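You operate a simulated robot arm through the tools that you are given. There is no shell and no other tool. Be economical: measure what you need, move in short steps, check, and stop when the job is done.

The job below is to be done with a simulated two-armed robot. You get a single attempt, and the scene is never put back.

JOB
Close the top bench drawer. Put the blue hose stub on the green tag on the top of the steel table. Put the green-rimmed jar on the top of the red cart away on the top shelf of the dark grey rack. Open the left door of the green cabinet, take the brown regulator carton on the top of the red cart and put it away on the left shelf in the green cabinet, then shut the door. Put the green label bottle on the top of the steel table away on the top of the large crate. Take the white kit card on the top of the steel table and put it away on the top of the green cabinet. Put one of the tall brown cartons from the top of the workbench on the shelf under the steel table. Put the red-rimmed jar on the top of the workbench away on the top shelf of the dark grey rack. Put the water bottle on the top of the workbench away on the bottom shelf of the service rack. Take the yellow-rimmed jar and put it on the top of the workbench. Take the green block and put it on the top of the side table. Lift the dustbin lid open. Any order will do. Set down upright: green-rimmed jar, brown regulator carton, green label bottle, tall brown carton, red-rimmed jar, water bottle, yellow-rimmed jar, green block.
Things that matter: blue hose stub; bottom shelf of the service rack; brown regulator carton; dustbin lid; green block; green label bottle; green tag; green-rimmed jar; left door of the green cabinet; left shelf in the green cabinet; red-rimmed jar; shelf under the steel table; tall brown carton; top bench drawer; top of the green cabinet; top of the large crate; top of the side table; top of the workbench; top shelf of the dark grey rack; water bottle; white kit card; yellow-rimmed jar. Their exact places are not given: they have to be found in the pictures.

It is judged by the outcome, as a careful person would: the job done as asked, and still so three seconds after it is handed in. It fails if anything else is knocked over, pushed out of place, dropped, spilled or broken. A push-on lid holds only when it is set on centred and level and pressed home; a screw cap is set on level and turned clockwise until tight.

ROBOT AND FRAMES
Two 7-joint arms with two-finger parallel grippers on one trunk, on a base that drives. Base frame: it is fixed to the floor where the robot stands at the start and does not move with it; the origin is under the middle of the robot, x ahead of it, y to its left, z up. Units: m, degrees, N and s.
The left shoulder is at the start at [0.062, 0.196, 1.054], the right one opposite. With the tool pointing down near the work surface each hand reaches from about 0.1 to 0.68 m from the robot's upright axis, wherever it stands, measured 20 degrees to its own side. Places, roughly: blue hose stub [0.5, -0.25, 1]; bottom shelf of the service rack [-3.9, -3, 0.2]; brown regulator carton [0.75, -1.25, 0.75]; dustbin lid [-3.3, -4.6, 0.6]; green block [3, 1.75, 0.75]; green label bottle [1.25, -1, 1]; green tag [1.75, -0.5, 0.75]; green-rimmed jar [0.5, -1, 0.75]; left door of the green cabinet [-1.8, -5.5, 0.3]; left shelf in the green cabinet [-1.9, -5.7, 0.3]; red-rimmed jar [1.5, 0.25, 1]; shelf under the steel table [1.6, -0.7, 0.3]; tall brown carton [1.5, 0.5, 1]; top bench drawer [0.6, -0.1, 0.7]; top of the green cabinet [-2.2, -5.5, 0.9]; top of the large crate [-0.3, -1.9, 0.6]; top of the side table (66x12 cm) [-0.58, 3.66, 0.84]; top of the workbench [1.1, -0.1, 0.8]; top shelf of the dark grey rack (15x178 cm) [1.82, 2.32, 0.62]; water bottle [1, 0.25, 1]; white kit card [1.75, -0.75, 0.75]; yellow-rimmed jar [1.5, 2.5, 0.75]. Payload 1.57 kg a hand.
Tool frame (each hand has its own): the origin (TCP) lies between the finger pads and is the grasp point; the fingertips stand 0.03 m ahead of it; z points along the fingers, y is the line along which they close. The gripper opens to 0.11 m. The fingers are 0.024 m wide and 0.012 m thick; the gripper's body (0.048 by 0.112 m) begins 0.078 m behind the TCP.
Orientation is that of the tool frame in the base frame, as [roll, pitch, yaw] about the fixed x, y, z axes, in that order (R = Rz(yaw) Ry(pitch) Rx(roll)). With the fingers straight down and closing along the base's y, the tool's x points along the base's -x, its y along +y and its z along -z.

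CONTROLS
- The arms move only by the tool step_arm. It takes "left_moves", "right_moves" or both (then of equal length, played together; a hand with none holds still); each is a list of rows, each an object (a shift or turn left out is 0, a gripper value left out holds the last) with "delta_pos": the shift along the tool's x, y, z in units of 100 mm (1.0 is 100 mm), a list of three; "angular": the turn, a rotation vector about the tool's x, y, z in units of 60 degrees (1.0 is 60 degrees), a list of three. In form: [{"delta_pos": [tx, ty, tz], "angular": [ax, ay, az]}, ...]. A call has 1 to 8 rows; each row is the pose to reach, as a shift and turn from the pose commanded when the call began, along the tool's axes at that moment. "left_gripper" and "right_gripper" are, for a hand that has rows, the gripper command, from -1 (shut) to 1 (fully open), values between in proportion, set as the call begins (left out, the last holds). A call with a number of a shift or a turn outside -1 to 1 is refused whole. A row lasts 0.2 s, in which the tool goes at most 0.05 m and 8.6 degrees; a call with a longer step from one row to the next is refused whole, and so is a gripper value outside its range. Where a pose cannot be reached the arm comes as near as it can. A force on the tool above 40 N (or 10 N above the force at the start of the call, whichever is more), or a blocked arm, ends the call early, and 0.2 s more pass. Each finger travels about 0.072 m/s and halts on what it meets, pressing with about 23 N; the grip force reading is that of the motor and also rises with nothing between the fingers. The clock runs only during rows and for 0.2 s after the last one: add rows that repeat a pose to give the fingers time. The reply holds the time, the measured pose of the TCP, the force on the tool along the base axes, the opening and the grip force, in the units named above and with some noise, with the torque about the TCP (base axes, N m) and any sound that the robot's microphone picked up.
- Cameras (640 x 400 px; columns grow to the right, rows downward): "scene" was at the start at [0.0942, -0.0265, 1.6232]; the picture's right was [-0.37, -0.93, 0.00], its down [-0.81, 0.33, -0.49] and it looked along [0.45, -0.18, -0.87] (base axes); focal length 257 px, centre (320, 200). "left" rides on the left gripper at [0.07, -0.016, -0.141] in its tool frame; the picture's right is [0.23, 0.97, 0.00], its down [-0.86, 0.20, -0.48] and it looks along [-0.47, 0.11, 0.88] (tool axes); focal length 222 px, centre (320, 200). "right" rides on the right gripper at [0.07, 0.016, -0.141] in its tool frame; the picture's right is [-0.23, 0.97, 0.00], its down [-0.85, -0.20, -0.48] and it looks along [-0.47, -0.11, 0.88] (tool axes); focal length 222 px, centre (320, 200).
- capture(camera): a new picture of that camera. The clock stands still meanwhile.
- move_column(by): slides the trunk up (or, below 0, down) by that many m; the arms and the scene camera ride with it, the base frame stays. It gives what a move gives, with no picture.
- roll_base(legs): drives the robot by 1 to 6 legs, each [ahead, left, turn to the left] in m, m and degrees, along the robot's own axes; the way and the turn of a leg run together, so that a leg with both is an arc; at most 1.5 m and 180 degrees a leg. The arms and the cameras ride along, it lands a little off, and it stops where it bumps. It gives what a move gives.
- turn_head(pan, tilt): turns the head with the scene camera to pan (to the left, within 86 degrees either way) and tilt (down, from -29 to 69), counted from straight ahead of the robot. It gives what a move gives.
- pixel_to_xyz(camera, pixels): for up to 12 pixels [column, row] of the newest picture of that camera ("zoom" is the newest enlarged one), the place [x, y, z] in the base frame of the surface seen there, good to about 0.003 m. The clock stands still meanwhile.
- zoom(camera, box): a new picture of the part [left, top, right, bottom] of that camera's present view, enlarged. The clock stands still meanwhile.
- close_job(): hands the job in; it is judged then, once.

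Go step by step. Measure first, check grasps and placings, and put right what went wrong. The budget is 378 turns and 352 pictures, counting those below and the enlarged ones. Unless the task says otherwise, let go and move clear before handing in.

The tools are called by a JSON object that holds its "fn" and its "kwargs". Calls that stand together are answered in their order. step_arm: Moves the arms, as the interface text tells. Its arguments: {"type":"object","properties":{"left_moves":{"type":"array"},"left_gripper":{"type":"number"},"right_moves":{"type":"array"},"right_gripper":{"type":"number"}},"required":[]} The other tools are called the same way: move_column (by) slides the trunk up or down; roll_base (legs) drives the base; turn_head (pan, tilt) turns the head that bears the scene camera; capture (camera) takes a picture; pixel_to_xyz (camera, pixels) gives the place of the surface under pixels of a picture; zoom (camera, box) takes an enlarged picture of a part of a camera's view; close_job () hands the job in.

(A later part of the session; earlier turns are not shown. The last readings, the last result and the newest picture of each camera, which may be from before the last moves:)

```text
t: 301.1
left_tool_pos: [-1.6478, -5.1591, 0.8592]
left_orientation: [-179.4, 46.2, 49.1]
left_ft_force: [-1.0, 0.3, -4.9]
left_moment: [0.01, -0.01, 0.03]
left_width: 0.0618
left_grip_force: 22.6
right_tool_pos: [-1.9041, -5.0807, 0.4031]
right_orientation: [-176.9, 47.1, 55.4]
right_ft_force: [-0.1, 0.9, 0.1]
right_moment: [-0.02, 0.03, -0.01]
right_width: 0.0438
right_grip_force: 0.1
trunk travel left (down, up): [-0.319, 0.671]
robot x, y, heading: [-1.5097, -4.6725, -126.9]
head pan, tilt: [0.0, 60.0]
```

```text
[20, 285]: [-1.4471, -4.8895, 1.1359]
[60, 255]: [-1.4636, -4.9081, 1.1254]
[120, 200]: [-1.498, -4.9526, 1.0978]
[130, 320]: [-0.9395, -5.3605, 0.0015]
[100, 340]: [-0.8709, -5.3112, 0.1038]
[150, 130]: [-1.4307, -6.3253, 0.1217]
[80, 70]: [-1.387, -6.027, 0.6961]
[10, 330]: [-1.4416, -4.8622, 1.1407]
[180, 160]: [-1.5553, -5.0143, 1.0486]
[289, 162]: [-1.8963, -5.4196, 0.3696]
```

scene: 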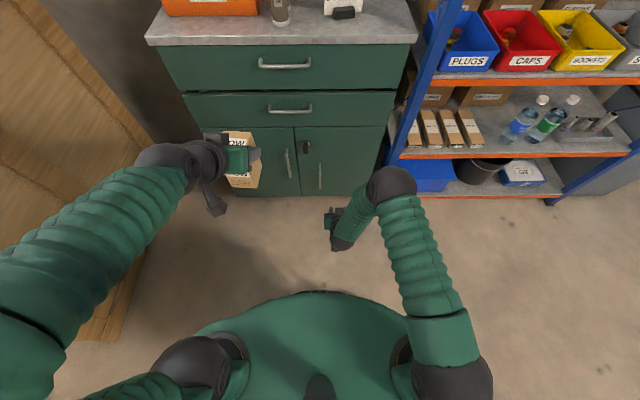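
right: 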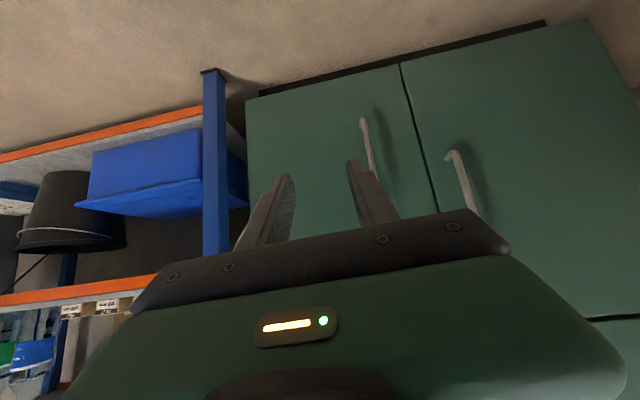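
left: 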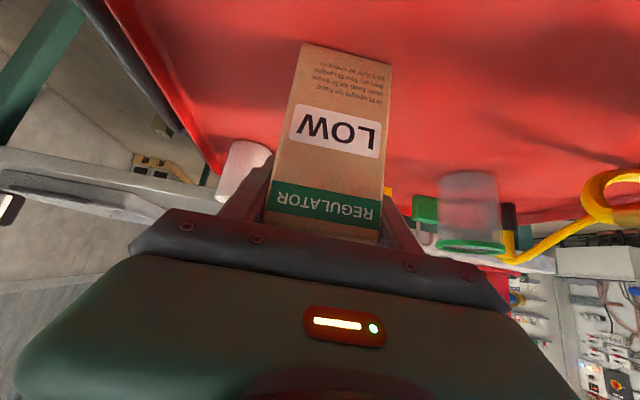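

The left arm is well clear of the tall crate. Shift the base so the right fingers approach the left handle.

{"fn": "roll_base", "kwargs": {"legs": [[0, 0.21, 0], [0.16, 0, 0]]}}

{"fn": "capture", "kwargs": {"camera": "right"}}

{"fn": "capture", "kwargs": {"camera": "scene"}}

```text
t: 303.8
left_tool_pos: [-1.5758, -5.4153, 0.8582]
left_orientation: [-179.3, 46.2, 49.3]
left_ft_force: [-0.5, -0.6, -4.8]
left_moment: [0.0, 0.01, 0.01]
left_width: 0.0619
left_grip_force: 22.9
right_tool_pos: [-1.8323, -5.3365, 0.4029]
right_orientation: [-176.9, 47.0, 55.4]
right_ft_force: [-0.3, -1.0, -0.7]
right_moment: [-0.02, 0.03, -0.03]
right_width: 0.0441
right_grip_force: 0.1
trunk travel left (down, up): [-0.319, 0.671]
robot x, y, heading: [-1.4411, -4.9316, -127.0]
head pan, tilt: [0.0, 60.0]
```

```text
232 pictures are left
```

right: 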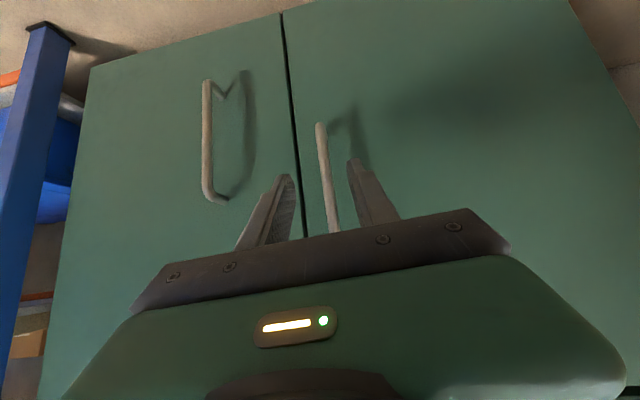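

```text
231 pictures are left
```

scene: 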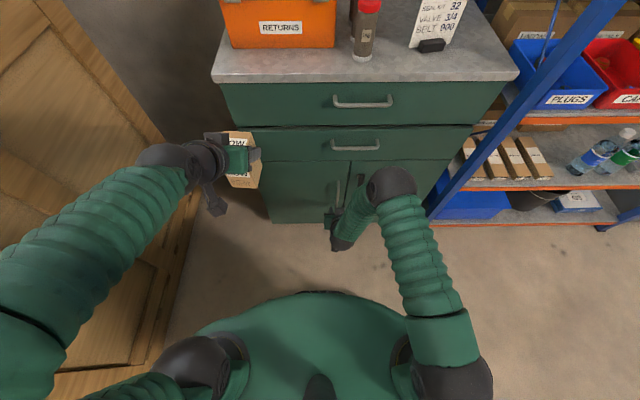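

The bar is between the fingers. Advance 6 cm horizontally and close on it.

{"fn": "step_arm", "kwargs": {"right_moves": [{"delta_pos": [-0.14, 0.03, 0.15]}, {"delta_pos": [-0.28, 0.05, 0.3]}, {"delta_pos": [-0.4, 0.05, 0.43]}]}}

{"fn": "step_arm", "kwargs": {"right_moves": [{"delta_pos": [0, 0, 0]}, {"delta_pos": [0, 0, 0]}, {"delta_pos": [0, 0, 0]}, {"delta_pos": [0, 0, 0]}], "right_gripper": -1}}

{"fn": "capture", "kwargs": {"camera": "right"}}

```text
t: 304.6
left_tool_pos: [-1.5765, -5.4135, 0.86]
left_orientation: [-179.5, 46.2, 49.1]
left_ft_force: [-0.2, 0.1, -4.5]
left_moment: [0.0, 0.01, 0.0]
left_width: 0.062
left_grip_force: 23.7
right_tool_pos: [-1.8644, -5.3822, 0.4035]
right_orientation: [-177.0, 47.1, 55.3]
right_ft_force: [-0.6, 0.4, 0.1]
right_moment: [-0.01, -0.02, 0.02]
right_width: 0.0439
right_grip_force: 0.1
trunk travel left (down, up): [-0.319, 0.671]
robot x, y, heading: [-1.4376, -4.9323, -127.0]
head pan, tilt: [0.0, 60.0]
```

```text
t: 305.6
left_tool_pos: [-1.5781, -5.4117, 0.8611]
left_orientation: [-179.5, 46.2, 49.0]
left_ft_force: [0.1, -0.9, -4.1]
left_moment: [-0.04, 0.01, 0.0]
left_width: 0.062
left_grip_force: 22.5
right_tool_pos: [-1.8649, -5.3826, 0.4039]
right_orientation: [-177.0, 47.1, 55.1]
right_ft_force: [-9.5, 7.6, 1.1]
right_moment: [-0.44, -0.75, -0.18]
right_width: 0.0129
right_grip_force: 29.5
trunk travel left (down, up): [-0.319, 0.671]
robot x, y, heading: [-1.4409, -4.9306, -127.1]
head pan, tilt: [0.0, 60.0]
```

```text
230 pictures are left
```

right: 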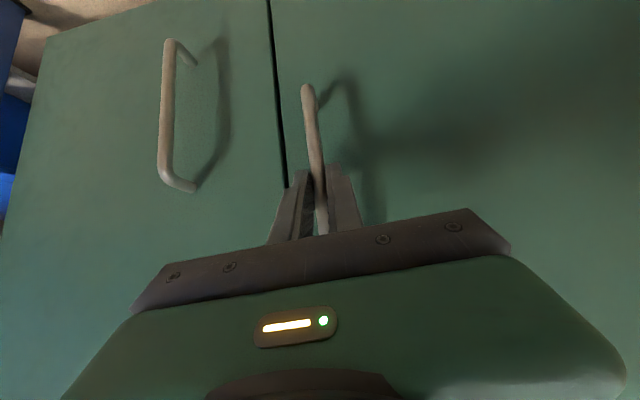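

Handle gripped. Pull the door open along its arc by 15°, turning the hand with it.

{"fn": "step_arm", "kwargs": {"right_moves": [{"delta_pos": [0.149, 0.04, -0.16], "angular": [0.049, 0, 0.045]}, {"delta_pos": [0.296, 0.095, -0.317], "angular": [0.097, 0, 0.091]}, {"delta_pos": [0.44, 0.165, -0.471], "angular": [0.146, 0, 0.136]}, {"delta_pos": [0.546, 0.226, -0.585], "angular": [0.183, 0, 0.17]}]}}

{"fn": "capture", "kwargs": {"camera": "scene"}}

```text
t: 306.6
left_tool_pos: [-1.5769, -5.4108, 0.8609]
left_orientation: [-179.5, 46.3, 49.0]
left_ft_force: [-0.4, 0.5, -4.4]
left_moment: [-0.02, 0.02, 0.02]
left_width: 0.0617
left_grip_force: 22.9
right_tool_pos: [-1.7979, -5.3322, 0.404]
right_orientation: [-177.1, 47.8, 40.0]
right_ft_force: [-13.1, 20.7, 13.4]
right_moment: [-0.2, -0.78, -0.26]
right_width: 0.0126
right_grip_force: 29.9
trunk travel left (down, up): [-0.319, 0.671]
robot x, y, heading: [-1.4367, -4.9312, -126.9]
head pan, tilt: [0.0, 60.0]
```

```text
229 pictures are left
```

scene: 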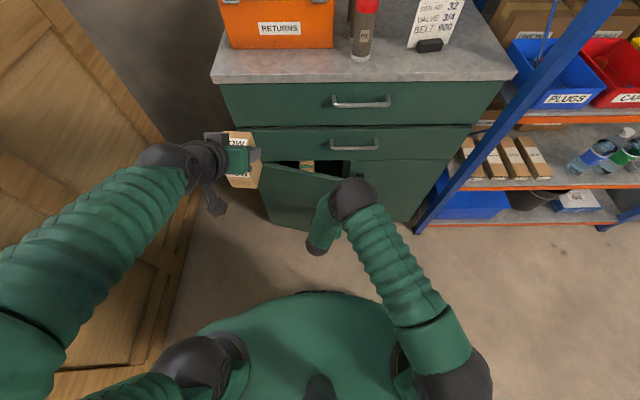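

The door swings open. Continue another 15°.

{"fn": "step_arm", "kwargs": {"right_moves": [{"delta_pos": [0.149, 0.04, -0.16], "angular": [0.049, 0, 0.045]}, {"delta_pos": [0.296, 0.095, -0.317], "angular": [0.097, 0, 0.091]}, {"delta_pos": [0.44, 0.165, -0.471], "angular": [0.146, 0, 0.136]}, {"delta_pos": [0.546, 0.226, -0.585], "angular": [0.183, 0, 0.17]}]}}

{"fn": "capture", "kwargs": {"camera": "scene"}}

```text
t: 307.7
left_tool_pos: [-1.5757, -5.413, 0.8588]
left_orientation: [-179.6, 46.2, 49.0]
left_ft_force: [0.1, 1.0, -5.0]
left_moment: [-0.02, -0.01, 0.02]
left_width: 0.0618
left_grip_force: 23.0
right_tool_pos: [-1.7431, -5.3094, 0.4055]
right_orientation: [-179.8, 47.8, 20.1]
right_ft_force: [6.3, -16.6, -15.1]
right_moment: [0.15, -0.95, 0.24]
right_width: 0.0118
right_grip_force: 29.4
trunk travel left (down, up): [-0.319, 0.671]
robot x, y, heading: [-1.4391, -4.933, -127.0]
head pan, tilt: [0.0, 60.0]
stopped in row 4 (right hand): the force on the tool passed its limit at 43 N (the readings are from after the stop); the commanded pose is now the measured one
```

```text
228 pictures are left
```

scene: 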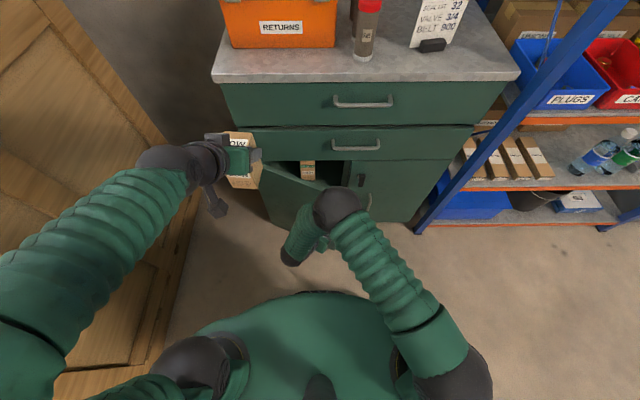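

Door is ~32° open (there's already a box inside). Release the handle and withdraw.

{"fn": "step_arm", "kwargs": {"right_moves": [{"delta_pos": [0, 0, 0]}, {"delta_pos": [0, 0, 0]}, {"delta_pos": [0, 0, 0]}], "right_gripper": 0}}

{"fn": "step_arm", "kwargs": {"right_moves": [{"delta_pos": [0.17, 0, -0.18]}, {"delta_pos": [0.34, 0, -0.37]}, {"delta_pos": [0.54, 0, -0.59]}]}}

{"fn": "capture", "kwargs": {"camera": "scene"}}

{"fn": "capture", "kwargs": {"camera": "right"}}

```text
t: 308.5
left_tool_pos: [-1.5755, -5.4132, 0.8606]
left_orientation: [-179.4, 46.3, 49.2]
left_ft_force: [0.0, -0.2, -4.8]
left_moment: [-0.03, -0.01, 0.04]
left_width: 0.0621
left_grip_force: 22.9
right_tool_pos: [-1.7443, -5.3049, 0.4042]
right_orientation: [-178.9, 48.1, 20.4]
right_ft_force: [-0.5, -0.3, -0.3]
right_moment: [0.02, -0.02, -0.01]
right_width: 0.0549
right_grip_force: 0.1
trunk travel left (down, up): [-0.319, 0.671]
robot x, y, heading: [-1.4377, -4.933, -126.8]
head pan, tilt: [0.0, 60.0]
```

```text
t: 309.5
left_tool_pos: [-1.575, -5.4118, 0.8598]
left_orientation: [-179.5, 46.2, 49.1]
left_ft_force: [-0.1, 0.2, -4.0]
left_moment: [0.01, 0.0, 0.0]
left_width: 0.062
left_grip_force: 23.0
right_tool_pos: [-1.7236, -5.2731, 0.4089]
right_orientation: [-179.9, 48.2, 12.1]
right_ft_force: [0.9, -0.4, -0.5]
right_moment: [-0.03, 0.01, -0.01]
right_width: 0.0552
right_grip_force: 0.0
trunk travel left (down, up): [-0.319, 0.671]
robot x, y, heading: [-1.4364, -4.9301, -126.7]
head pan, tilt: [0.0, 60.0]
stopped in row 3 (right hand): the arm was blocked; the commanded pose is now the measured one
```

```text
227 pictures are left
```

scene: 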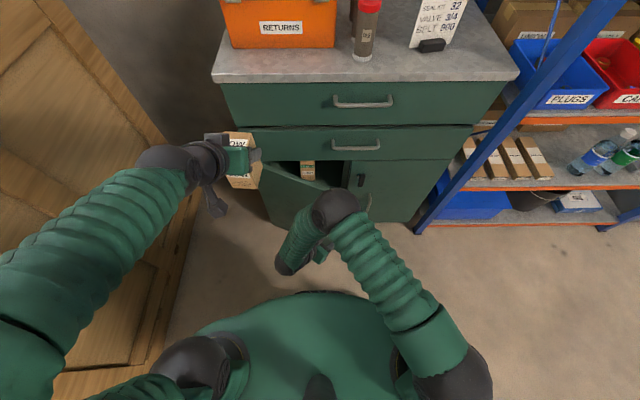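

```text
226 pictures are left
```

right: 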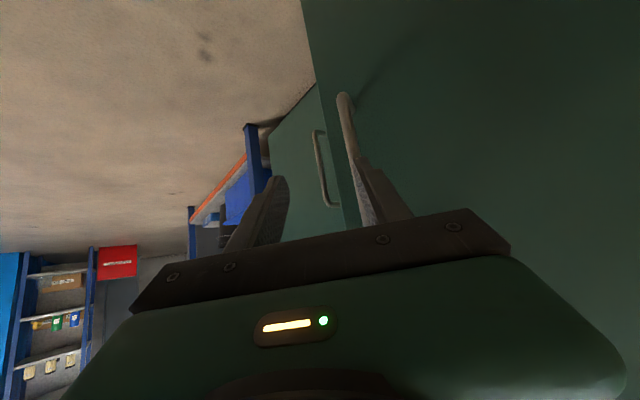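

The bar is hooked by the far finger; backing the base a little will open the door further while disengaging.

{"fn": "roll_base", "kwargs": {"legs": [[-0.1, 0, 0]]}}

{"fn": "capture", "kwargs": {"camera": "scene"}}

{"fn": "capture", "kwargs": {"camera": "right"}}

```text
t: 310.7
left_tool_pos: [-1.5133, -5.3306, 0.8619]
left_orientation: [-179.5, 46.4, 49.1]
left_ft_force: [0.5, 1.2, -3.8]
left_moment: [0.01, 0.0, -0.04]
left_width: 0.0618
left_grip_force: 22.7
right_tool_pos: [-1.6635, -5.1902, 0.4066]
right_orientation: [-179.5, 48.1, 12.4]
right_ft_force: [0.1, 0.7, 0.1]
right_moment: [-0.02, 0.0, 0.0]
right_width: 0.0549
right_grip_force: 0.1
trunk travel left (down, up): [-0.319, 0.671]
robot x, y, heading: [-1.3792, -4.8455, -126.8]
head pan, tilt: [0.0, 60.0]
```

```text
225 pictures are left
```

scene: 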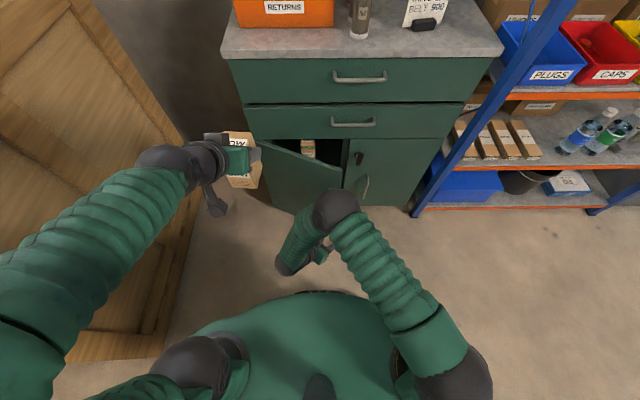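

```text
224 pictures are left
```

right: 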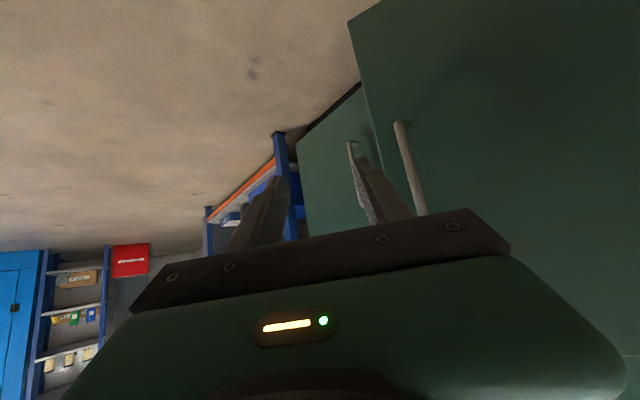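

Door ~32° open, hand free. Swing the right hand's yaw back forward and move it right, past the door edge.

{"fn": "step_arm", "kwargs": {"right_moves": [{"delta_pos": [-0.09, -0.15, 0.1], "angular": [-0.1, 0, -0.092]}, {"delta_pos": [-0.18, -0.3, 0.19], "angular": [-0.2, 0, -0.184]}, {"delta_pos": [-0.27, -0.46, 0.29], "angular": [-0.3, 0, -0.276]}, {"delta_pos": [-0.36, -0.61, 0.38], "angular": [-0.4, 0, -0.368]}, {"delta_pos": [-0.44, -0.76, 0.48], "angular": [-0.506, 0, -0.459]}], "right_gripper": -1}}

{"fn": "capture", "kwargs": {"camera": "scene"}}

```text
t: 311.9
left_tool_pos: [-1.5154, -5.3305, 0.8622]
left_orientation: [-179.7, 46.5, 49.0]
left_ft_force: [0.0, 0.6, -4.1]
left_moment: [-0.01, -0.01, 0.0]
left_width: 0.0618
left_grip_force: 23.4
right_tool_pos: [-1.7447, -5.1292, 0.4079]
right_orientation: [-179.3, 47.8, 53.5]
right_ft_force: [-0.1, 0.0, -0.5]
right_moment: [0.03, -0.01, 0.02]
right_width: 0.0001
right_grip_force: 21.2
trunk travel left (down, up): [-0.319, 0.671]
robot x, y, heading: [-1.3779, -4.8479, -127.0]
head pan, tilt: [0.0, 60.0]
```

```text
223 pictures are left
```

scene: 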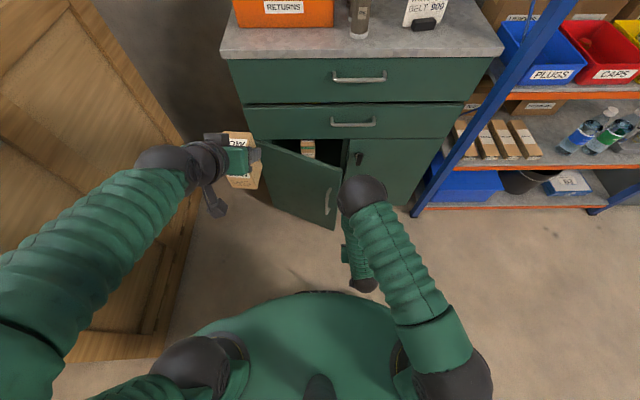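

{"fn": "pixel_to_xyz", "kwargs": {"camera": "scene", "pixels": [[340, 172], [333, 225], [263, 150], [308, 150], [345, 150], [300, 190], [307, 145]]}}

{"fn": "zoom", "kwargs": {"camera": "scene", "box": [240, 120, 380, 240]}}

```text
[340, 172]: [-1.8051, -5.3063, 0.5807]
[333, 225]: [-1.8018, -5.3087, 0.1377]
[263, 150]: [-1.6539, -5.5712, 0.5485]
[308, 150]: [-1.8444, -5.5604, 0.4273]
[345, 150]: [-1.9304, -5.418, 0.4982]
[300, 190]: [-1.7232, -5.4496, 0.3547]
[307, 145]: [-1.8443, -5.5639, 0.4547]
```

```text
3.33 times, centred on (310, 180) of scene
```

zoom: 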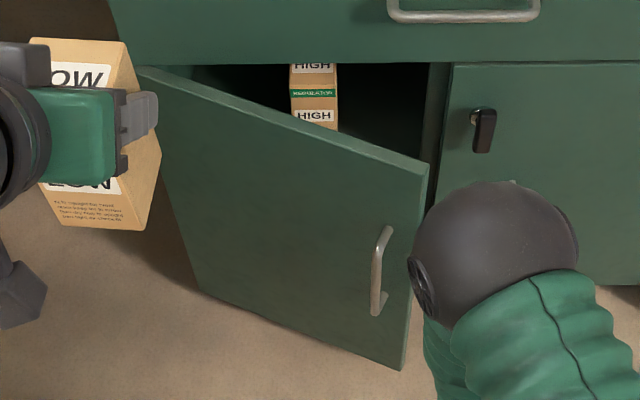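

The door edge is at n 1.74, lat −5.33 (≈24°). I turn the fist to point left-forward so it can reach behind the edge.

{"fn": "step_arm", "kwargs": {"right_moves": [{"delta_pos": [0, -0.1, 0], "angular": [-0.1, 0, -0.09]}, {"delta_pos": [0, -0.2, 0], "angular": [-0.2, 0, -0.18]}, {"delta_pos": [0, -0.3, 0], "angular": [-0.3, 0, -0.27]}, {"delta_pos": [0, -0.4, 0], "angular": [-0.4, 0, -0.36]}, {"delta_pos": [0, -0.5, 0], "angular": [-0.5, 0, -0.45]}, {"delta_pos": [0, -0.6, 0], "angular": [-0.556, 0, -0.504]}]}}

{"fn": "capture", "kwargs": {"camera": "scene"}}

```text
t: 313.3
left_tool_pos: [-1.5169, -5.3304, 0.8612]
left_orientation: [-179.6, 46.3, 49.1]
left_ft_force: [0.0, 0.2, -4.1]
left_moment: [0.02, -0.02, 0.0]
left_width: 0.062
left_grip_force: 23.1
right_tool_pos: [-1.7908, -5.092, 0.4085]
right_orientation: [-179.6, 47.5, 98.5]
right_ft_force: [-0.2, 0.6, 0.6]
right_moment: [0.0, 0.0, -0.02]
right_width: 0.0001
right_grip_force: 21.1
trunk travel left (down, up): [-0.319, 0.671]
robot x, y, heading: [-1.3829, -4.8519, -126.9]
head pan, tilt: [0.0, 60.0]
```

```text
221 pictures are left
```

scene: 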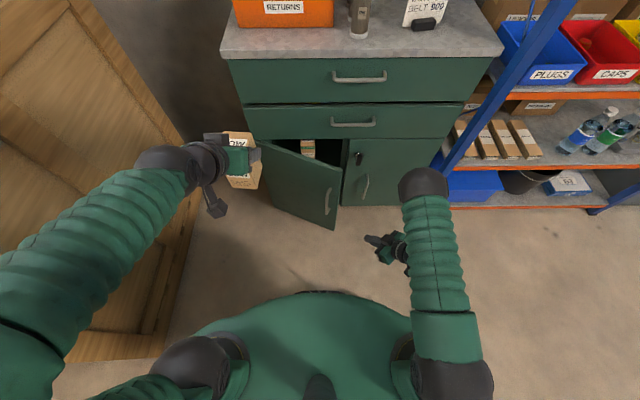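

The fist points left-forward, clear of the edge. Move in beside the door edge.

{"fn": "roll_base", "kwargs": {"legs": [[0.2, 0, 0]]}}

{"fn": "step_arm", "kwargs": {"right_moves": [{"delta_pos": [-0.12, -0.18, 0.13]}, {"delta_pos": [-0.24, -0.36, 0.26]}]}}

{"fn": "capture", "kwargs": {"camera": "scene"}}

{"fn": "capture", "kwargs": {"camera": "right"}}

```text
t: 314.9
left_tool_pos: [-1.6348, -5.4913, 0.8609]
left_orientation: [-179.6, 46.3, 49.0]
left_ft_force: [0.1, -0.6, -3.7]
left_moment: [-0.03, 0.0, 0.02]
left_width: 0.0617
left_grip_force: 22.7
right_tool_pos: [-1.9113, -5.2523, 0.4074]
right_orientation: [-179.6, 47.3, 98.3]
right_ft_force: [-0.5, -0.4, 0.1]
right_moment: [0.04, 0.01, 0.01]
right_width: 0.0002
right_grip_force: 21.2
trunk travel left (down, up): [-0.319, 0.671]
robot x, y, heading: [-1.4961, -5.0113, -126.8]
head pan, tilt: [0.0, 60.0]
```

```text
t: 315.5
left_tool_pos: [-1.6349, -5.4896, 0.862]
left_orientation: [-179.5, 46.4, 49.0]
left_ft_force: [-0.3, 0.0, -3.8]
left_moment: [0.01, 0.03, 0.0]
left_width: 0.0619
left_grip_force: 23.0
right_tool_pos: [-1.942, -5.2921, 0.4093]
right_orientation: [-179.5, 47.5, 98.3]
right_ft_force: [-0.5, -0.1, -0.2]
right_moment: [0.0, 0.0, 0.01]
right_width: 0.0001
right_grip_force: 20.9
trunk travel left (down, up): [-0.319, 0.671]
robot x, y, heading: [-1.4939, -5.0091, -126.6]
head pan, tilt: [0.0, 60.0]
```

```text
220 pictures are left
```

scene: 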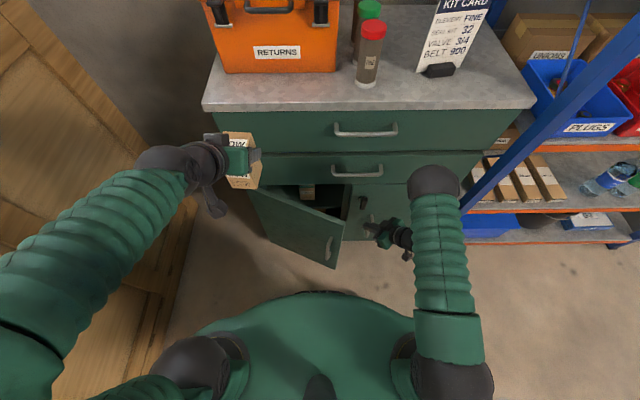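

```text
219 pictures are left
```

right: 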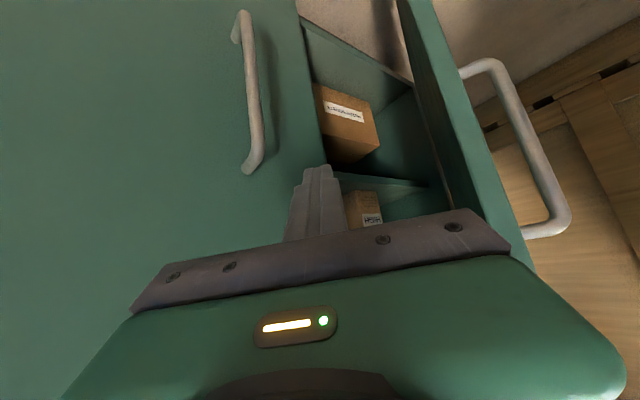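

The fist sits right of the open edge, and I can see the shelf with the HIGH carton. Hook behind the edge and sweep outward along the tool's y (opens the door).

{"fn": "step_arm", "kwargs": {"right_moves": [{"delta_pos": [-0.3, 0, 0.33]}, {"delta_pos": [-0.3, 0.35, 0.33]}, {"delta_pos": [-0.3, 0.7, 0.33]}, {"delta_pos": [-0.3, 1.0, 0.33]}]}}

{"fn": "step_arm", "kwargs": {"right_moves": [{"delta_pos": [0, 0.25, 0]}, {"delta_pos": [0, 0.5, 0]}, {"delta_pos": [0, 0.75, 0]}, {"delta_pos": [0, 1.0, 0]}]}}

{"fn": "capture", "kwargs": {"camera": "scene"}}

```text
t: 316.5
left_tool_pos: [-1.6338, -5.4904, 0.8616]
left_orientation: [-179.5, 46.4, 49.1]
left_ft_force: [-0.8, -0.4, -4.2]
left_moment: [-0.03, 0.02, 0.0]
left_width: 0.0619
left_grip_force: 23.1
right_tool_pos: [-1.8341, -5.3236, 0.4084]
right_orientation: [-179.4, 47.5, 98.5]
right_ft_force: [0.3, 0.4, 0.7]
right_moment: [0.04, -0.02, -0.01]
right_width: 0.0
right_grip_force: 21.2
trunk travel left (down, up): [-0.319, 0.671]
robot x, y, heading: [-1.5018, -5.0124, -127.1]
head pan, tilt: [0.0, 60.0]
```

```text
t: 317.5
left_tool_pos: [-1.6353, -5.491, 0.8597]
left_orientation: [-179.5, 46.2, 49.1]
left_ft_force: [-0.3, -0.9, -4.1]
left_moment: [0.04, 0.02, 0.01]
left_width: 0.0617
left_grip_force: 23.2
right_tool_pos: [-1.7416, -5.3055, 0.4048]
right_orientation: [-179.6, 46.9, 98.2]
right_ft_force: [-0.4, -0.7, 0.7]
right_moment: [0.0, 0.02, -0.04]
right_width: 0.0
right_grip_force: 20.9
trunk travel left (down, up): [-0.319, 0.671]
robot x, y, heading: [-1.4963, -5.0107, -127.1]
head pan, tilt: [0.0, 60.0]
stopped in row 4 (right hand): the force on the tool passed its limit at 43 N (the readings are from after the stop); the commanded pose is now the measured one
```

```text
218 pictures are left
```

scene: 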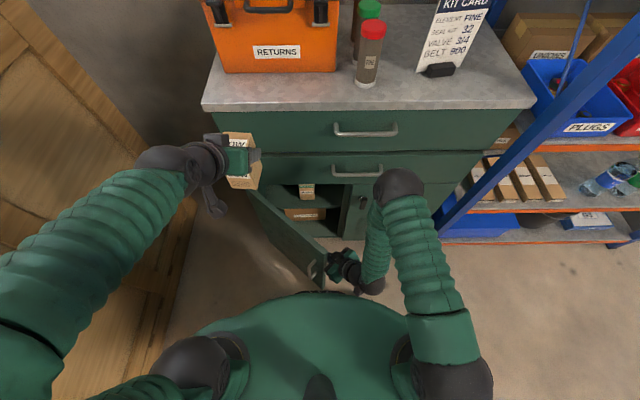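

Door is ~55° open and its end is close to the robot's base. Back the base up, which also draws the door further.

{"fn": "roll_base", "kwargs": {"legs": [[-0.2, 0, 0]]}}

{"fn": "capture", "kwargs": {"camera": "scene"}}

```text
t: 319.1
left_tool_pos: [-1.5122, -5.3272, 0.8618]
left_orientation: [-179.4, 46.5, 49.2]
left_ft_force: [0.5, -0.4, -4.8]
left_moment: [-0.04, -0.03, 0.0]
left_width: 0.0619
left_grip_force: 22.8
right_tool_pos: [-1.6197, -5.1431, 0.4065]
right_orientation: [-179.5, 47.1, 98.4]
right_ft_force: [-0.6, 0.0, -0.3]
right_moment: [0.0, 0.01, -0.05]
right_width: 0.0002
right_grip_force: 21.7
trunk travel left (down, up): [-0.319, 0.671]
robot x, y, heading: [-1.3753, -4.8497, -126.8]
head pan, tilt: [0.0, 60.0]
```

```text
217 pictures are left
```

scene: 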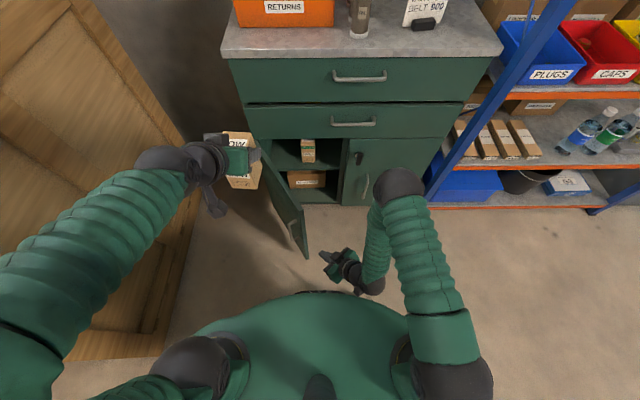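

Door now ~65–70°. Move in and push its inner face further left.

{"fn": "roll_base", "kwargs": {"legs": [[0.1, 0, 0]]}}

{"fn": "step_arm", "kwargs": {"right_moves": [{"delta_pos": [-0.2, 0.28, 0.21]}, {"delta_pos": [-0.4, 0.56, 0.42]}, {"delta_pos": [-0.6, 0.84, 0.63]}, {"delta_pos": [-0.7, 1.0, 0.74]}]}}

{"fn": "capture", "kwargs": {"camera": "scene"}}

```text
t: 320.2
left_tool_pos: [-1.5727, -5.4077, 0.8617]
left_orientation: [-179.5, 46.4, 49.0]
left_ft_force: [-0.3, -1.4, -4.6]
left_moment: [-0.01, 0.03, 0.0]
left_width: 0.0621
left_grip_force: 22.5
right_tool_pos: [-1.6793, -5.2232, 0.4049]
right_orientation: [-179.7, 47.0, 98.2]
right_ft_force: [0.1, -0.3, -0.6]
right_moment: [0.02, -0.01, -0.01]
right_width: 0.0002
right_grip_force: 21.7
trunk travel left (down, up): [-0.319, 0.671]
robot x, y, heading: [-1.4353, -4.9258, -126.9]
head pan, tilt: [0.0, 60.0]
```

```text
t: 321.2
left_tool_pos: [-1.5715, -5.4074, 0.8624]
left_orientation: [-179.4, 46.5, 49.2]
left_ft_force: [0.2, -0.1, -5.2]
left_moment: [-0.02, 0.02, 0.0]
left_width: 0.062
left_grip_force: 22.8
right_tool_pos: [-1.5651, -5.3103, 0.407]
right_orientation: [-179.5, 47.1, 98.3]
right_ft_force: [0.2, 0.8, 0.3]
right_moment: [-0.02, -0.01, -0.02]
right_width: 0.0
right_grip_force: 21.4
trunk travel left (down, up): [-0.319, 0.671]
robot x, y, heading: [-1.4359, -4.9304, -126.8]
head pan, tilt: [0.0, 60.0]
```

```text
216 pictures are left
```

scene: 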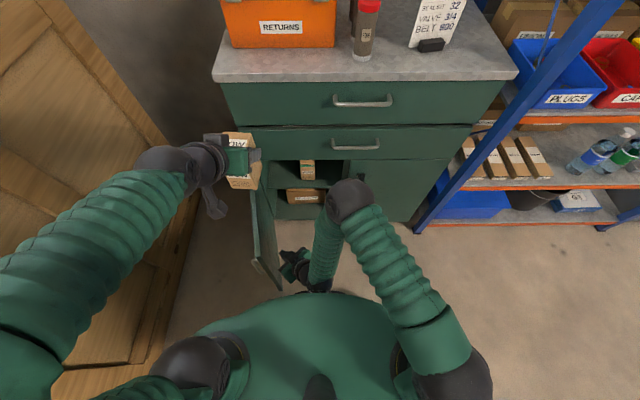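

{"fn": "step_arm", "kwargs": {"right_moves": [{"delta_pos": [-0.2, 0.28, 0.21]}, {"delta_pos": [-0.4, 0.56, 0.42]}, {"delta_pos": [-0.6, 0.84, 0.63]}]}}

{"fn": "capture", "kwargs": {"camera": "scene"}}

```text
t: 322.1
left_tool_pos: [-1.5726, -5.4048, 0.8627]
left_orientation: [-179.5, 46.3, 49.2]
left_ft_force: [0.2, -0.5, -4.0]
left_moment: [-0.02, 0.02, -0.03]
left_width: 0.0619
left_grip_force: 22.7
right_tool_pos: [-1.5783, -5.4073, 0.4134]
right_orientation: [-179.5, 47.8, 87.2]
right_ft_force: [0.6, 0.1, 0.6]
right_moment: [-0.01, 0.03, -0.02]
right_width: 0.0001
right_grip_force: 21.5
trunk travel left (down, up): [-0.319, 0.671]
robot x, y, heading: [-1.4358, -4.9299, -127.0]
head pan, tilt: [0.0, 60.0]
stopped in row 3 (right hand): the arm was blocked; the commanded pose is now the measured one
```

```text
215 pictures are left
```

scene: 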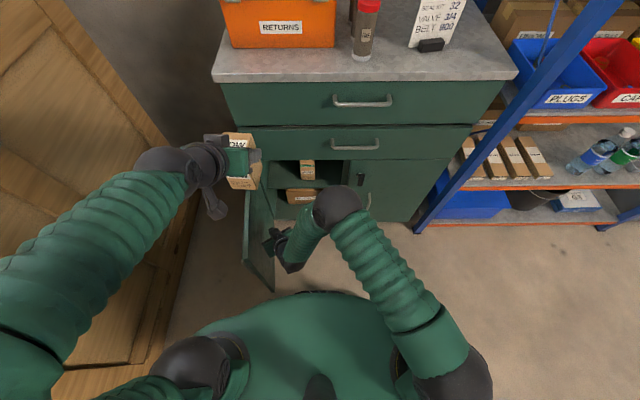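

Door ~95° open. Strafe left a little to swing it wider.

{"fn": "roll_base", "kwargs": {"legs": [[0, 0.12, 0]]}}

{"fn": "capture", "kwargs": {"camera": "scene"}}

```text
t: 323.2
left_tool_pos: [-1.5054, -5.4518, 0.8595]
left_orientation: [-179.0, 46.4, 49.4]
left_ft_force: [1.6, -0.1, -4.8]
left_moment: [0.0, 0.07, -0.07]
left_width: 0.062
left_grip_force: 22.8
right_tool_pos: [-1.5296, -5.4499, 0.4106]
right_orientation: [-178.2, 47.3, 86.3]
right_ft_force: [1.2, 0.5, -0.3]
right_moment: [0.05, 0.04, -0.05]
right_width: 0.0
right_grip_force: 21.1
trunk travel left (down, up): [-0.319, 0.671]
robot x, y, heading: [-1.3774, -4.9756, -126.7]
head pan, tilt: [0.0, 60.0]
stopped in leg 1: the force on the tool passed its limit at 165 N (the readings are from after the stop); the commanded pose is now the measured one
```

```text
214 pictures are left
```

scene: 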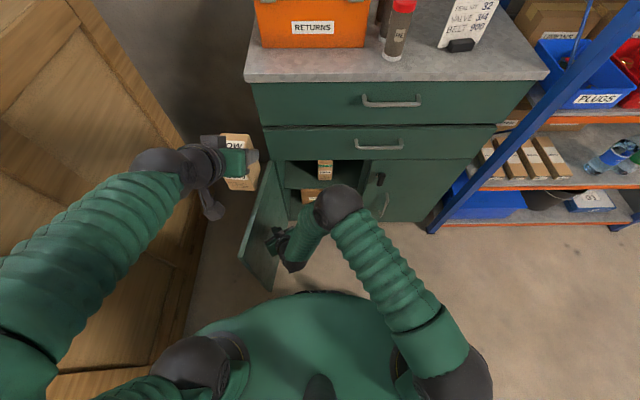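

The door is at its stop (~105°). Relieve, back up and look into the cabinet.

{"fn": "roll_base", "kwargs": {"legs": [[0, -0.06, 0], [-0.3, 0, 0]]}}

{"fn": "turn_head", "kwargs": {"pan": 10, "tilt": 45}}

{"fn": "capture", "kwargs": {"camera": "scene"}}

{"fn": "zoom", "kwargs": {"camera": "scene", "box": [260, 150, 420, 250]}}

```text
t: 325.8
left_tool_pos: [-1.3777, -5.172, 0.8619]
left_orientation: [-179.4, 46.5, 49.1]
left_ft_force: [-0.9, -0.3, -4.0]
left_moment: [-0.01, 0.02, 0.02]
left_width: 0.0619
left_grip_force: 23.1
right_tool_pos: [-1.3964, -5.1704, 0.4114]
right_orientation: [-178.8, 47.5, 86.2]
right_ft_force: [-1.1, 0.6, -0.2]
right_moment: [-0.02, 0.02, 0.02]
right_width: 0.0002
right_grip_force: 21.5
trunk travel left (down, up): [-0.319, 0.671]
robot x, y, heading: [-1.2462, -4.6951, -126.7]
head pan, tilt: [0.0, 60.0]
```

```text
t: 326.6
left_tool_pos: [-1.3767, -5.1716, 0.8616]
left_orientation: [-179.4, 46.4, 49.2]
left_ft_force: [0.8, 0.5, -4.8]
left_moment: [-0.01, 0.03, 0.0]
left_width: 0.0618
left_grip_force: 23.5
right_tool_pos: [-1.3966, -5.1694, 0.4105]
right_orientation: [-178.6, 47.3, 86.2]
right_ft_force: [0.1, 0.3, -0.2]
right_moment: [0.02, -0.02, 0.02]
right_width: 0.0001
right_grip_force: 21.3
trunk travel left (down, up): [-0.319, 0.671]
robot x, y, heading: [-1.2447, -4.6953, -126.7]
head pan, tilt: [10.0, 45.0]
```

```text
213 pictures are left
```

scene: 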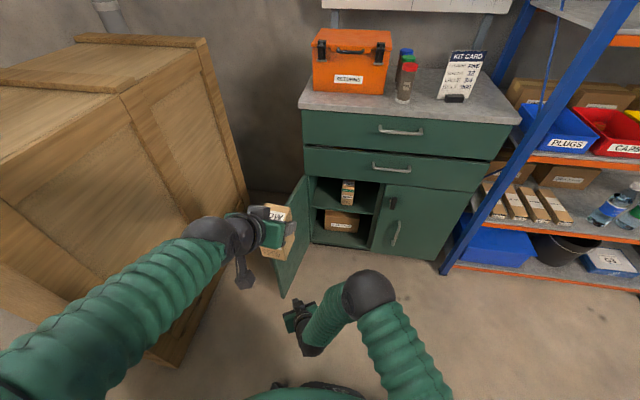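

```text
4.00 times, centred on (340, 200) of scene
```

zoom: 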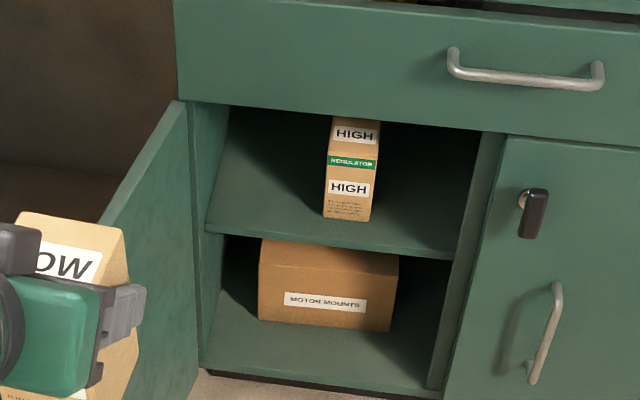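

The shelf holds a HIGH carton with free space either side. Measure the shelf.

{"fn": "pixel_to_xyz", "kwargs": {"camera": "zoom", "pixels": [[215, 228], [440, 252], [345, 215], [330, 205], [370, 215], [230, 190], [280, 215], [420, 225], [350, 128], [300, 110], [205, 110], [470, 140]]}}

{"fn": "pixel_to_xyz", "kwargs": {"camera": "scene", "pixels": [[302, 105], [518, 120], [305, 178], [285, 295]]}}

```text
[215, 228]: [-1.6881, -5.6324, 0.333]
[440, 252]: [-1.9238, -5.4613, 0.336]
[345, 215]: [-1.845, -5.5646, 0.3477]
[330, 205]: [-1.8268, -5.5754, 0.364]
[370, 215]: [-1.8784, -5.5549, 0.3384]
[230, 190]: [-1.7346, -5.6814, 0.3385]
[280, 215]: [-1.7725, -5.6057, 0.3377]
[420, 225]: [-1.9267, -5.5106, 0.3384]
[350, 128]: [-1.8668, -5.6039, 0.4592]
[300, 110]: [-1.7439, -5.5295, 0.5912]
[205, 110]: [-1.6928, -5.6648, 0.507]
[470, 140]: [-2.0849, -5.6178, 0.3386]
```

```text
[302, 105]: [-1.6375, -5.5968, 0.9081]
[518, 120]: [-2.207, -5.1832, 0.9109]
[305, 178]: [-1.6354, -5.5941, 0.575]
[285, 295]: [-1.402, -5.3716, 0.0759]
```

Place target: n 1.957, lat −5.553, shelf z 0.338. First move the right hand away to the right (it is under the left hand).

{"fn": "step_arm", "kwargs": {"right_moves": [{"delta_pos": [0.12, -0.28, -0.13], "angular": [0.1, 0, 0.09]}, {"delta_pos": [0.25, -0.56, -0.27], "angular": [0.2, 0, 0.18]}, {"delta_pos": [0.37, -0.84, -0.4], "angular": [0.3, 0, 0.27]}, {"delta_pos": [0.37, -1.0, -0.4], "angular": [0.4, 0, 0.36]}]}}

{"fn": "step_arm", "kwargs": {"right_moves": [{"delta_pos": [0, -0.35, 0]}, {"delta_pos": [0, -0.7, 0]}, {"delta_pos": [0, -1.0, 0]}]}}

{"fn": "capture", "kwargs": {"camera": "scene"}}

```text
t: 327.6
left_tool_pos: [-1.376, -5.1721, 0.86]
left_orientation: [-179.4, 46.4, 49.2]
left_ft_force: [0.9, 0.2, -4.8]
left_moment: [-0.01, 0.0, 0.01]
left_width: 0.062
left_grip_force: 23.5
right_tool_pos: [-1.5035, -5.1043, 0.4107]
right_orientation: [-178.2, 48.0, 52.7]
right_ft_force: [0.1, 0.6, 0.4]
right_moment: [-0.04, 0.0, 0.0]
right_width: 0.0
right_grip_force: 21.5
trunk travel left (down, up): [-0.319, 0.671]
robot x, y, heading: [-1.2466, -4.6941, -127.0]
head pan, tilt: [10.0, 45.0]
```

```text
t: 328.4
left_tool_pos: [-1.376, -5.1718, 0.8612]
left_orientation: [-179.3, 46.4, 49.1]
left_ft_force: [-0.1, -0.4, -4.7]
left_moment: [-0.02, -0.02, -0.01]
left_width: 0.0621
left_grip_force: 22.8
right_tool_pos: [-1.569, -5.0468, 0.4165]
right_orientation: [-178.4, 48.0, 54.1]
right_ft_force: [-0.3, -0.7, -0.3]
right_moment: [-0.01, -0.05, 0.02]
right_width: 0.0001
right_grip_force: 21.1
trunk travel left (down, up): [-0.319, 0.671]
robot x, y, heading: [-1.243, -4.6942, -126.8]
head pan, tilt: [10.0, 45.0]
```

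```text
211 pictures are left
```

scene: 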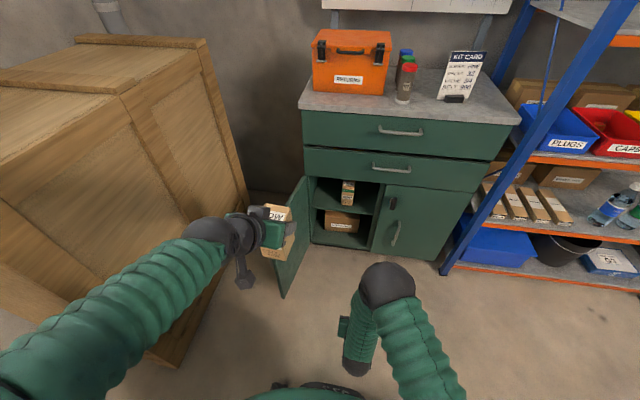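

Retract the right hand more and lower the left hand while extending it slightly.

{"fn": "step_arm", "kwargs": {"right_moves": [{"delta_pos": [0.2, -0.2, -0.22]}, {"delta_pos": [0.4, -0.4, -0.44]}, {"delta_pos": [0.5, -0.6, -0.55]}, {"delta_pos": [0.5, -0.8, -0.55]}], "left_moves": [{"delta_pos": [0.14, 0, 0.22]}, {"delta_pos": [0.28, 0, 0.44]}, {"delta_pos": [0.42, 0, 0.66]}, {"delta_pos": [0.55, 0, 0.87]}]}}

{"fn": "step_arm", "kwargs": {"left_moves": [{"delta_pos": [0.19, 0, 0.29]}, {"delta_pos": [0.37, 0, 0.58]}, {"delta_pos": [0.55, 0, 0.87]}]}}

{"fn": "step_arm", "kwargs": {"left_moves": [{"delta_pos": [0.19, 0, 0.29]}, {"delta_pos": [0.37, 0, 0.58]}, {"delta_pos": [0.55, 0, 0.87]}]}}

{"fn": "capture", "kwargs": {"camera": "scene"}}

```text
t: 329.4
left_tool_pos: [-1.3942, -5.1922, 0.7615]
left_orientation: [-179.5, 46.4, 49.1]
left_ft_force: [0.5, 0.6, -4.0]
left_moment: [0.02, 0.03, -0.02]
left_width: 0.0618
left_grip_force: 23.1
right_tool_pos: [-1.5896, -4.9397, 0.4154]
right_orientation: [-178.4, 47.9, 54.1]
right_ft_force: [0.0, -0.2, -0.1]
right_moment: [0.01, -0.01, 0.02]
right_width: 0.0001
right_grip_force: 21.6
trunk travel left (down, up): [-0.319, 0.671]
robot x, y, heading: [-1.2435, -4.6962, -126.5]
head pan, tilt: [10.0, 45.0]
```

```text
t: 330.2
left_tool_pos: [-1.4133, -5.2094, 0.6656]
left_orientation: [-179.0, 46.6, 49.4]
left_ft_force: [0.3, -0.8, -4.4]
left_moment: [-0.02, 0.03, 0.04]
left_width: 0.0615
left_grip_force: 23.2
right_tool_pos: [-1.5897, -4.9383, 0.4151]
right_orientation: [-178.3, 47.8, 54.2]
right_ft_force: [-0.4, 0.1, 0.3]
right_moment: [0.0, 0.01, -0.01]
right_width: 0.0
right_grip_force: 21.5
trunk travel left (down, up): [-0.319, 0.671]
robot x, y, heading: [-1.2478, -4.6937, -127.0]
head pan, tilt: [10.0, 45.0]
```

```text
t: 331.0
left_tool_pos: [-1.4283, -5.2293, 0.5597]
left_orientation: [-179.4, 46.4, 49.2]
left_ft_force: [0.0, -0.9, -4.3]
left_moment: [0.0, 0.02, -0.01]
left_width: 0.0618
left_grip_force: 22.5
right_tool_pos: [-1.5898, -4.9402, 0.4157]
right_orientation: [-178.4, 47.9, 54.2]
right_ft_force: [-0.1, -0.5, -1.0]
right_moment: [0.01, -0.01, -0.01]
right_width: 0.0
right_grip_force: 21.1
trunk travel left (down, up): [-0.319, 0.671]
robot x, y, heading: [-1.2472, -4.693, -126.6]
head pan, tilt: [10.0, 45.0]
```

```text
210 pictures are left
```

scene: 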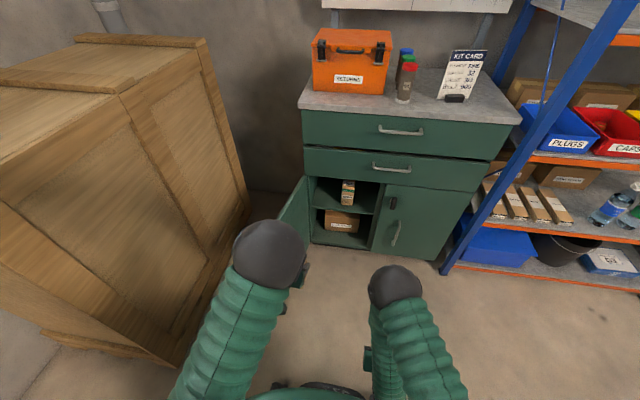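

{"fn": "step_arm", "kwargs": {"left_moves": [{"delta_pos": [0.22, 0, 0.3]}, {"delta_pos": [0.45, 0, 0.6]}, {"delta_pos": [0.65, 0, 0.85]}]}}

{"fn": "capture", "kwargs": {"camera": "scene"}}

{"fn": "capture", "kwargs": {"camera": "left"}}

{"fn": "pixel_to_xyz", "kwargs": {"camera": "scene", "pixels": [[270, 245], [265, 230], [300, 280], [295, 190], [280, 210]]}}

```text
t: 331.8
left_tool_pos: [-1.4395, -5.2402, 0.4547]
left_orientation: [-179.4, 46.4, 49.2]
left_ft_force: [0.6, -0.2, -5.5]
left_moment: [0.01, 0.03, -0.02]
left_width: 0.0617
left_grip_force: 23.6
right_tool_pos: [-1.5894, -4.9399, 0.4145]
right_orientation: [-178.4, 47.9, 54.2]
right_ft_force: [-0.8, 0.0, 0.1]
right_moment: [-0.01, 0.0, 0.02]
right_width: 0.0
right_grip_force: 21.4
trunk travel left (down, up): [-0.319, 0.671]
robot x, y, heading: [-1.2446, -4.6943, -126.8]
head pan, tilt: [10.0, 45.0]
```

```text
209 pictures are left
```

scene: 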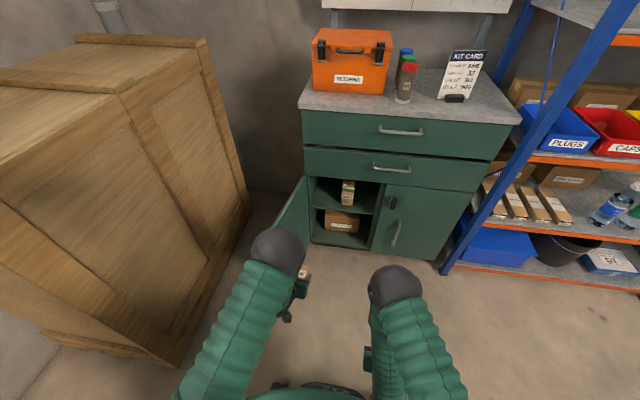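

```text
208 pictures are left
```

left: 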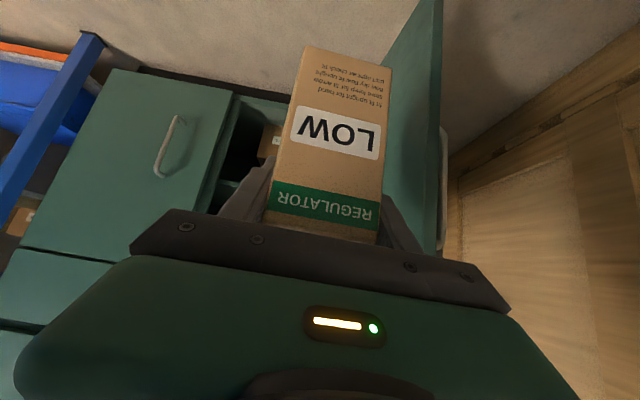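

```text
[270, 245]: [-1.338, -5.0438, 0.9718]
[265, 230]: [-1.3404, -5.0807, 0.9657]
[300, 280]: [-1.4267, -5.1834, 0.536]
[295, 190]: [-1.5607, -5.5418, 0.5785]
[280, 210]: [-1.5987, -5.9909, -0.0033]
```

Clear. Align sideways and move in 0.3 m, then check.

{"fn": "roll_base", "kwargs": {"legs": [[0, -0.035, 0], [0.3, 0, 0]]}}

{"fn": "capture", "kwargs": {"camera": "left"}}

{"fn": "capture", "kwargs": {"camera": "scene"}}

```text
t: 334.3
left_tool_pos: [-1.6496, -5.4583, 0.4559]
left_orientation: [-179.4, 46.4, 49.1]
left_ft_force: [0.0, 0.7, -3.9]
left_moment: [-0.04, 0.01, -0.04]
left_width: 0.0619
left_grip_force: 22.9
right_tool_pos: [-1.7982, -5.1584, 0.4138]
right_orientation: [-178.4, 47.8, 54.0]
right_ft_force: [-0.3, 0.7, 0.3]
right_moment: [0.0, -0.05, 0.01]
right_width: 0.0
right_grip_force: 21.2
trunk travel left (down, up): [-0.319, 0.671]
robot x, y, heading: [-1.4565, -4.9136, -126.8]
head pan, tilt: [10.0, 45.0]
```

```text
207 pictures are left
```

left: 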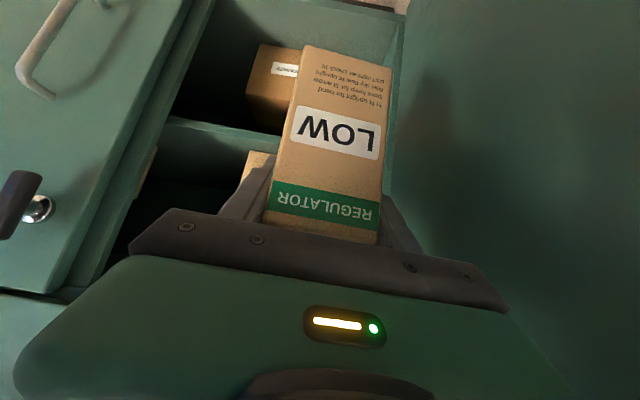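

```text
206 pictures are left
```

scene: 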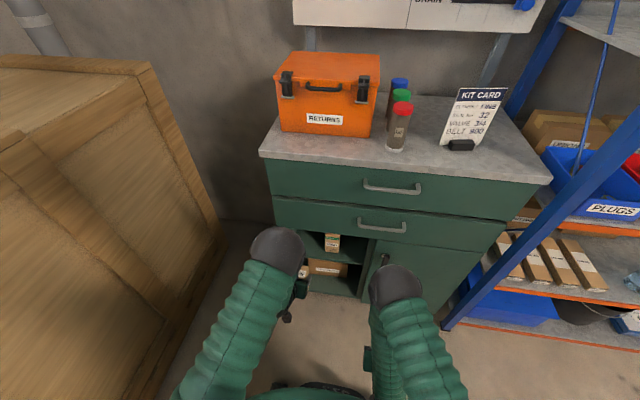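

Aligned with the left bay. Retract the right hand slightly, drive 0.13 in, and extend the arm the rest.

{"fn": "step_arm", "kwargs": {"right_moves": [{"delta_pos": [0.2, 0, -0.22]}, {"delta_pos": [0.4, 0, -0.44]}]}}

{"fn": "roll_base", "kwargs": {"legs": [[0.13, 0, 0]]}}

{"fn": "capture", "kwargs": {"camera": "left"}}

{"fn": "capture", "kwargs": {"camera": "scene"}}

```text
t: 334.9
left_tool_pos: [-1.6477, -5.4584, 0.4572]
left_orientation: [-179.4, 46.6, 49.3]
left_ft_force: [-0.3, 0.1, -4.2]
left_moment: [0.01, 0.01, 0.01]
left_width: 0.0619
left_grip_force: 22.2
right_tool_pos: [-1.7618, -5.1106, 0.4167]
right_orientation: [-178.3, 48.1, 54.3]
right_ft_force: [0.0, -0.4, 0.2]
right_moment: [-0.03, 0.0, 0.01]
right_width: 0.0001
right_grip_force: 21.3
trunk travel left (down, up): [-0.319, 0.671]
robot x, y, heading: [-1.4538, -4.9171, -126.7]
head pan, tilt: [10.0, 45.0]
```

```text
t: 336.2
left_tool_pos: [-1.7254, -5.5628, 0.4571]
left_orientation: [-179.4, 46.4, 49.3]
left_ft_force: [0.8, -0.3, -6.0]
left_moment: [0.0, 0.01, 0.01]
left_width: 0.0618
left_grip_force: 23.6
right_tool_pos: [-1.8385, -5.2148, 0.4162]
right_orientation: [-178.2, 48.0, 54.2]
right_ft_force: [-0.3, -0.6, 0.0]
right_moment: [0.01, 0.02, 0.0]
right_width: 0.0001
right_grip_force: 21.4
trunk travel left (down, up): [-0.319, 0.671]
robot x, y, heading: [-1.5283, -5.0171, -126.4]
head pan, tilt: [10.0, 45.0]
```

```text
205 pictures are left
```

left: 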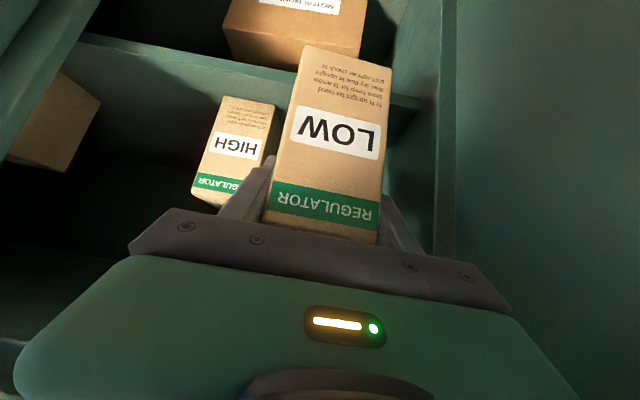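

```text
204 pictures are left
```

scene: 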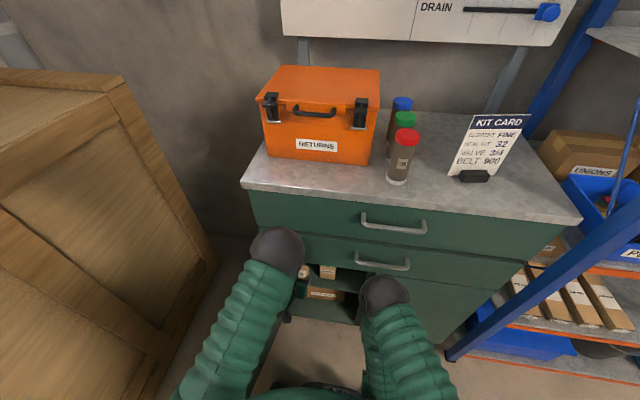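

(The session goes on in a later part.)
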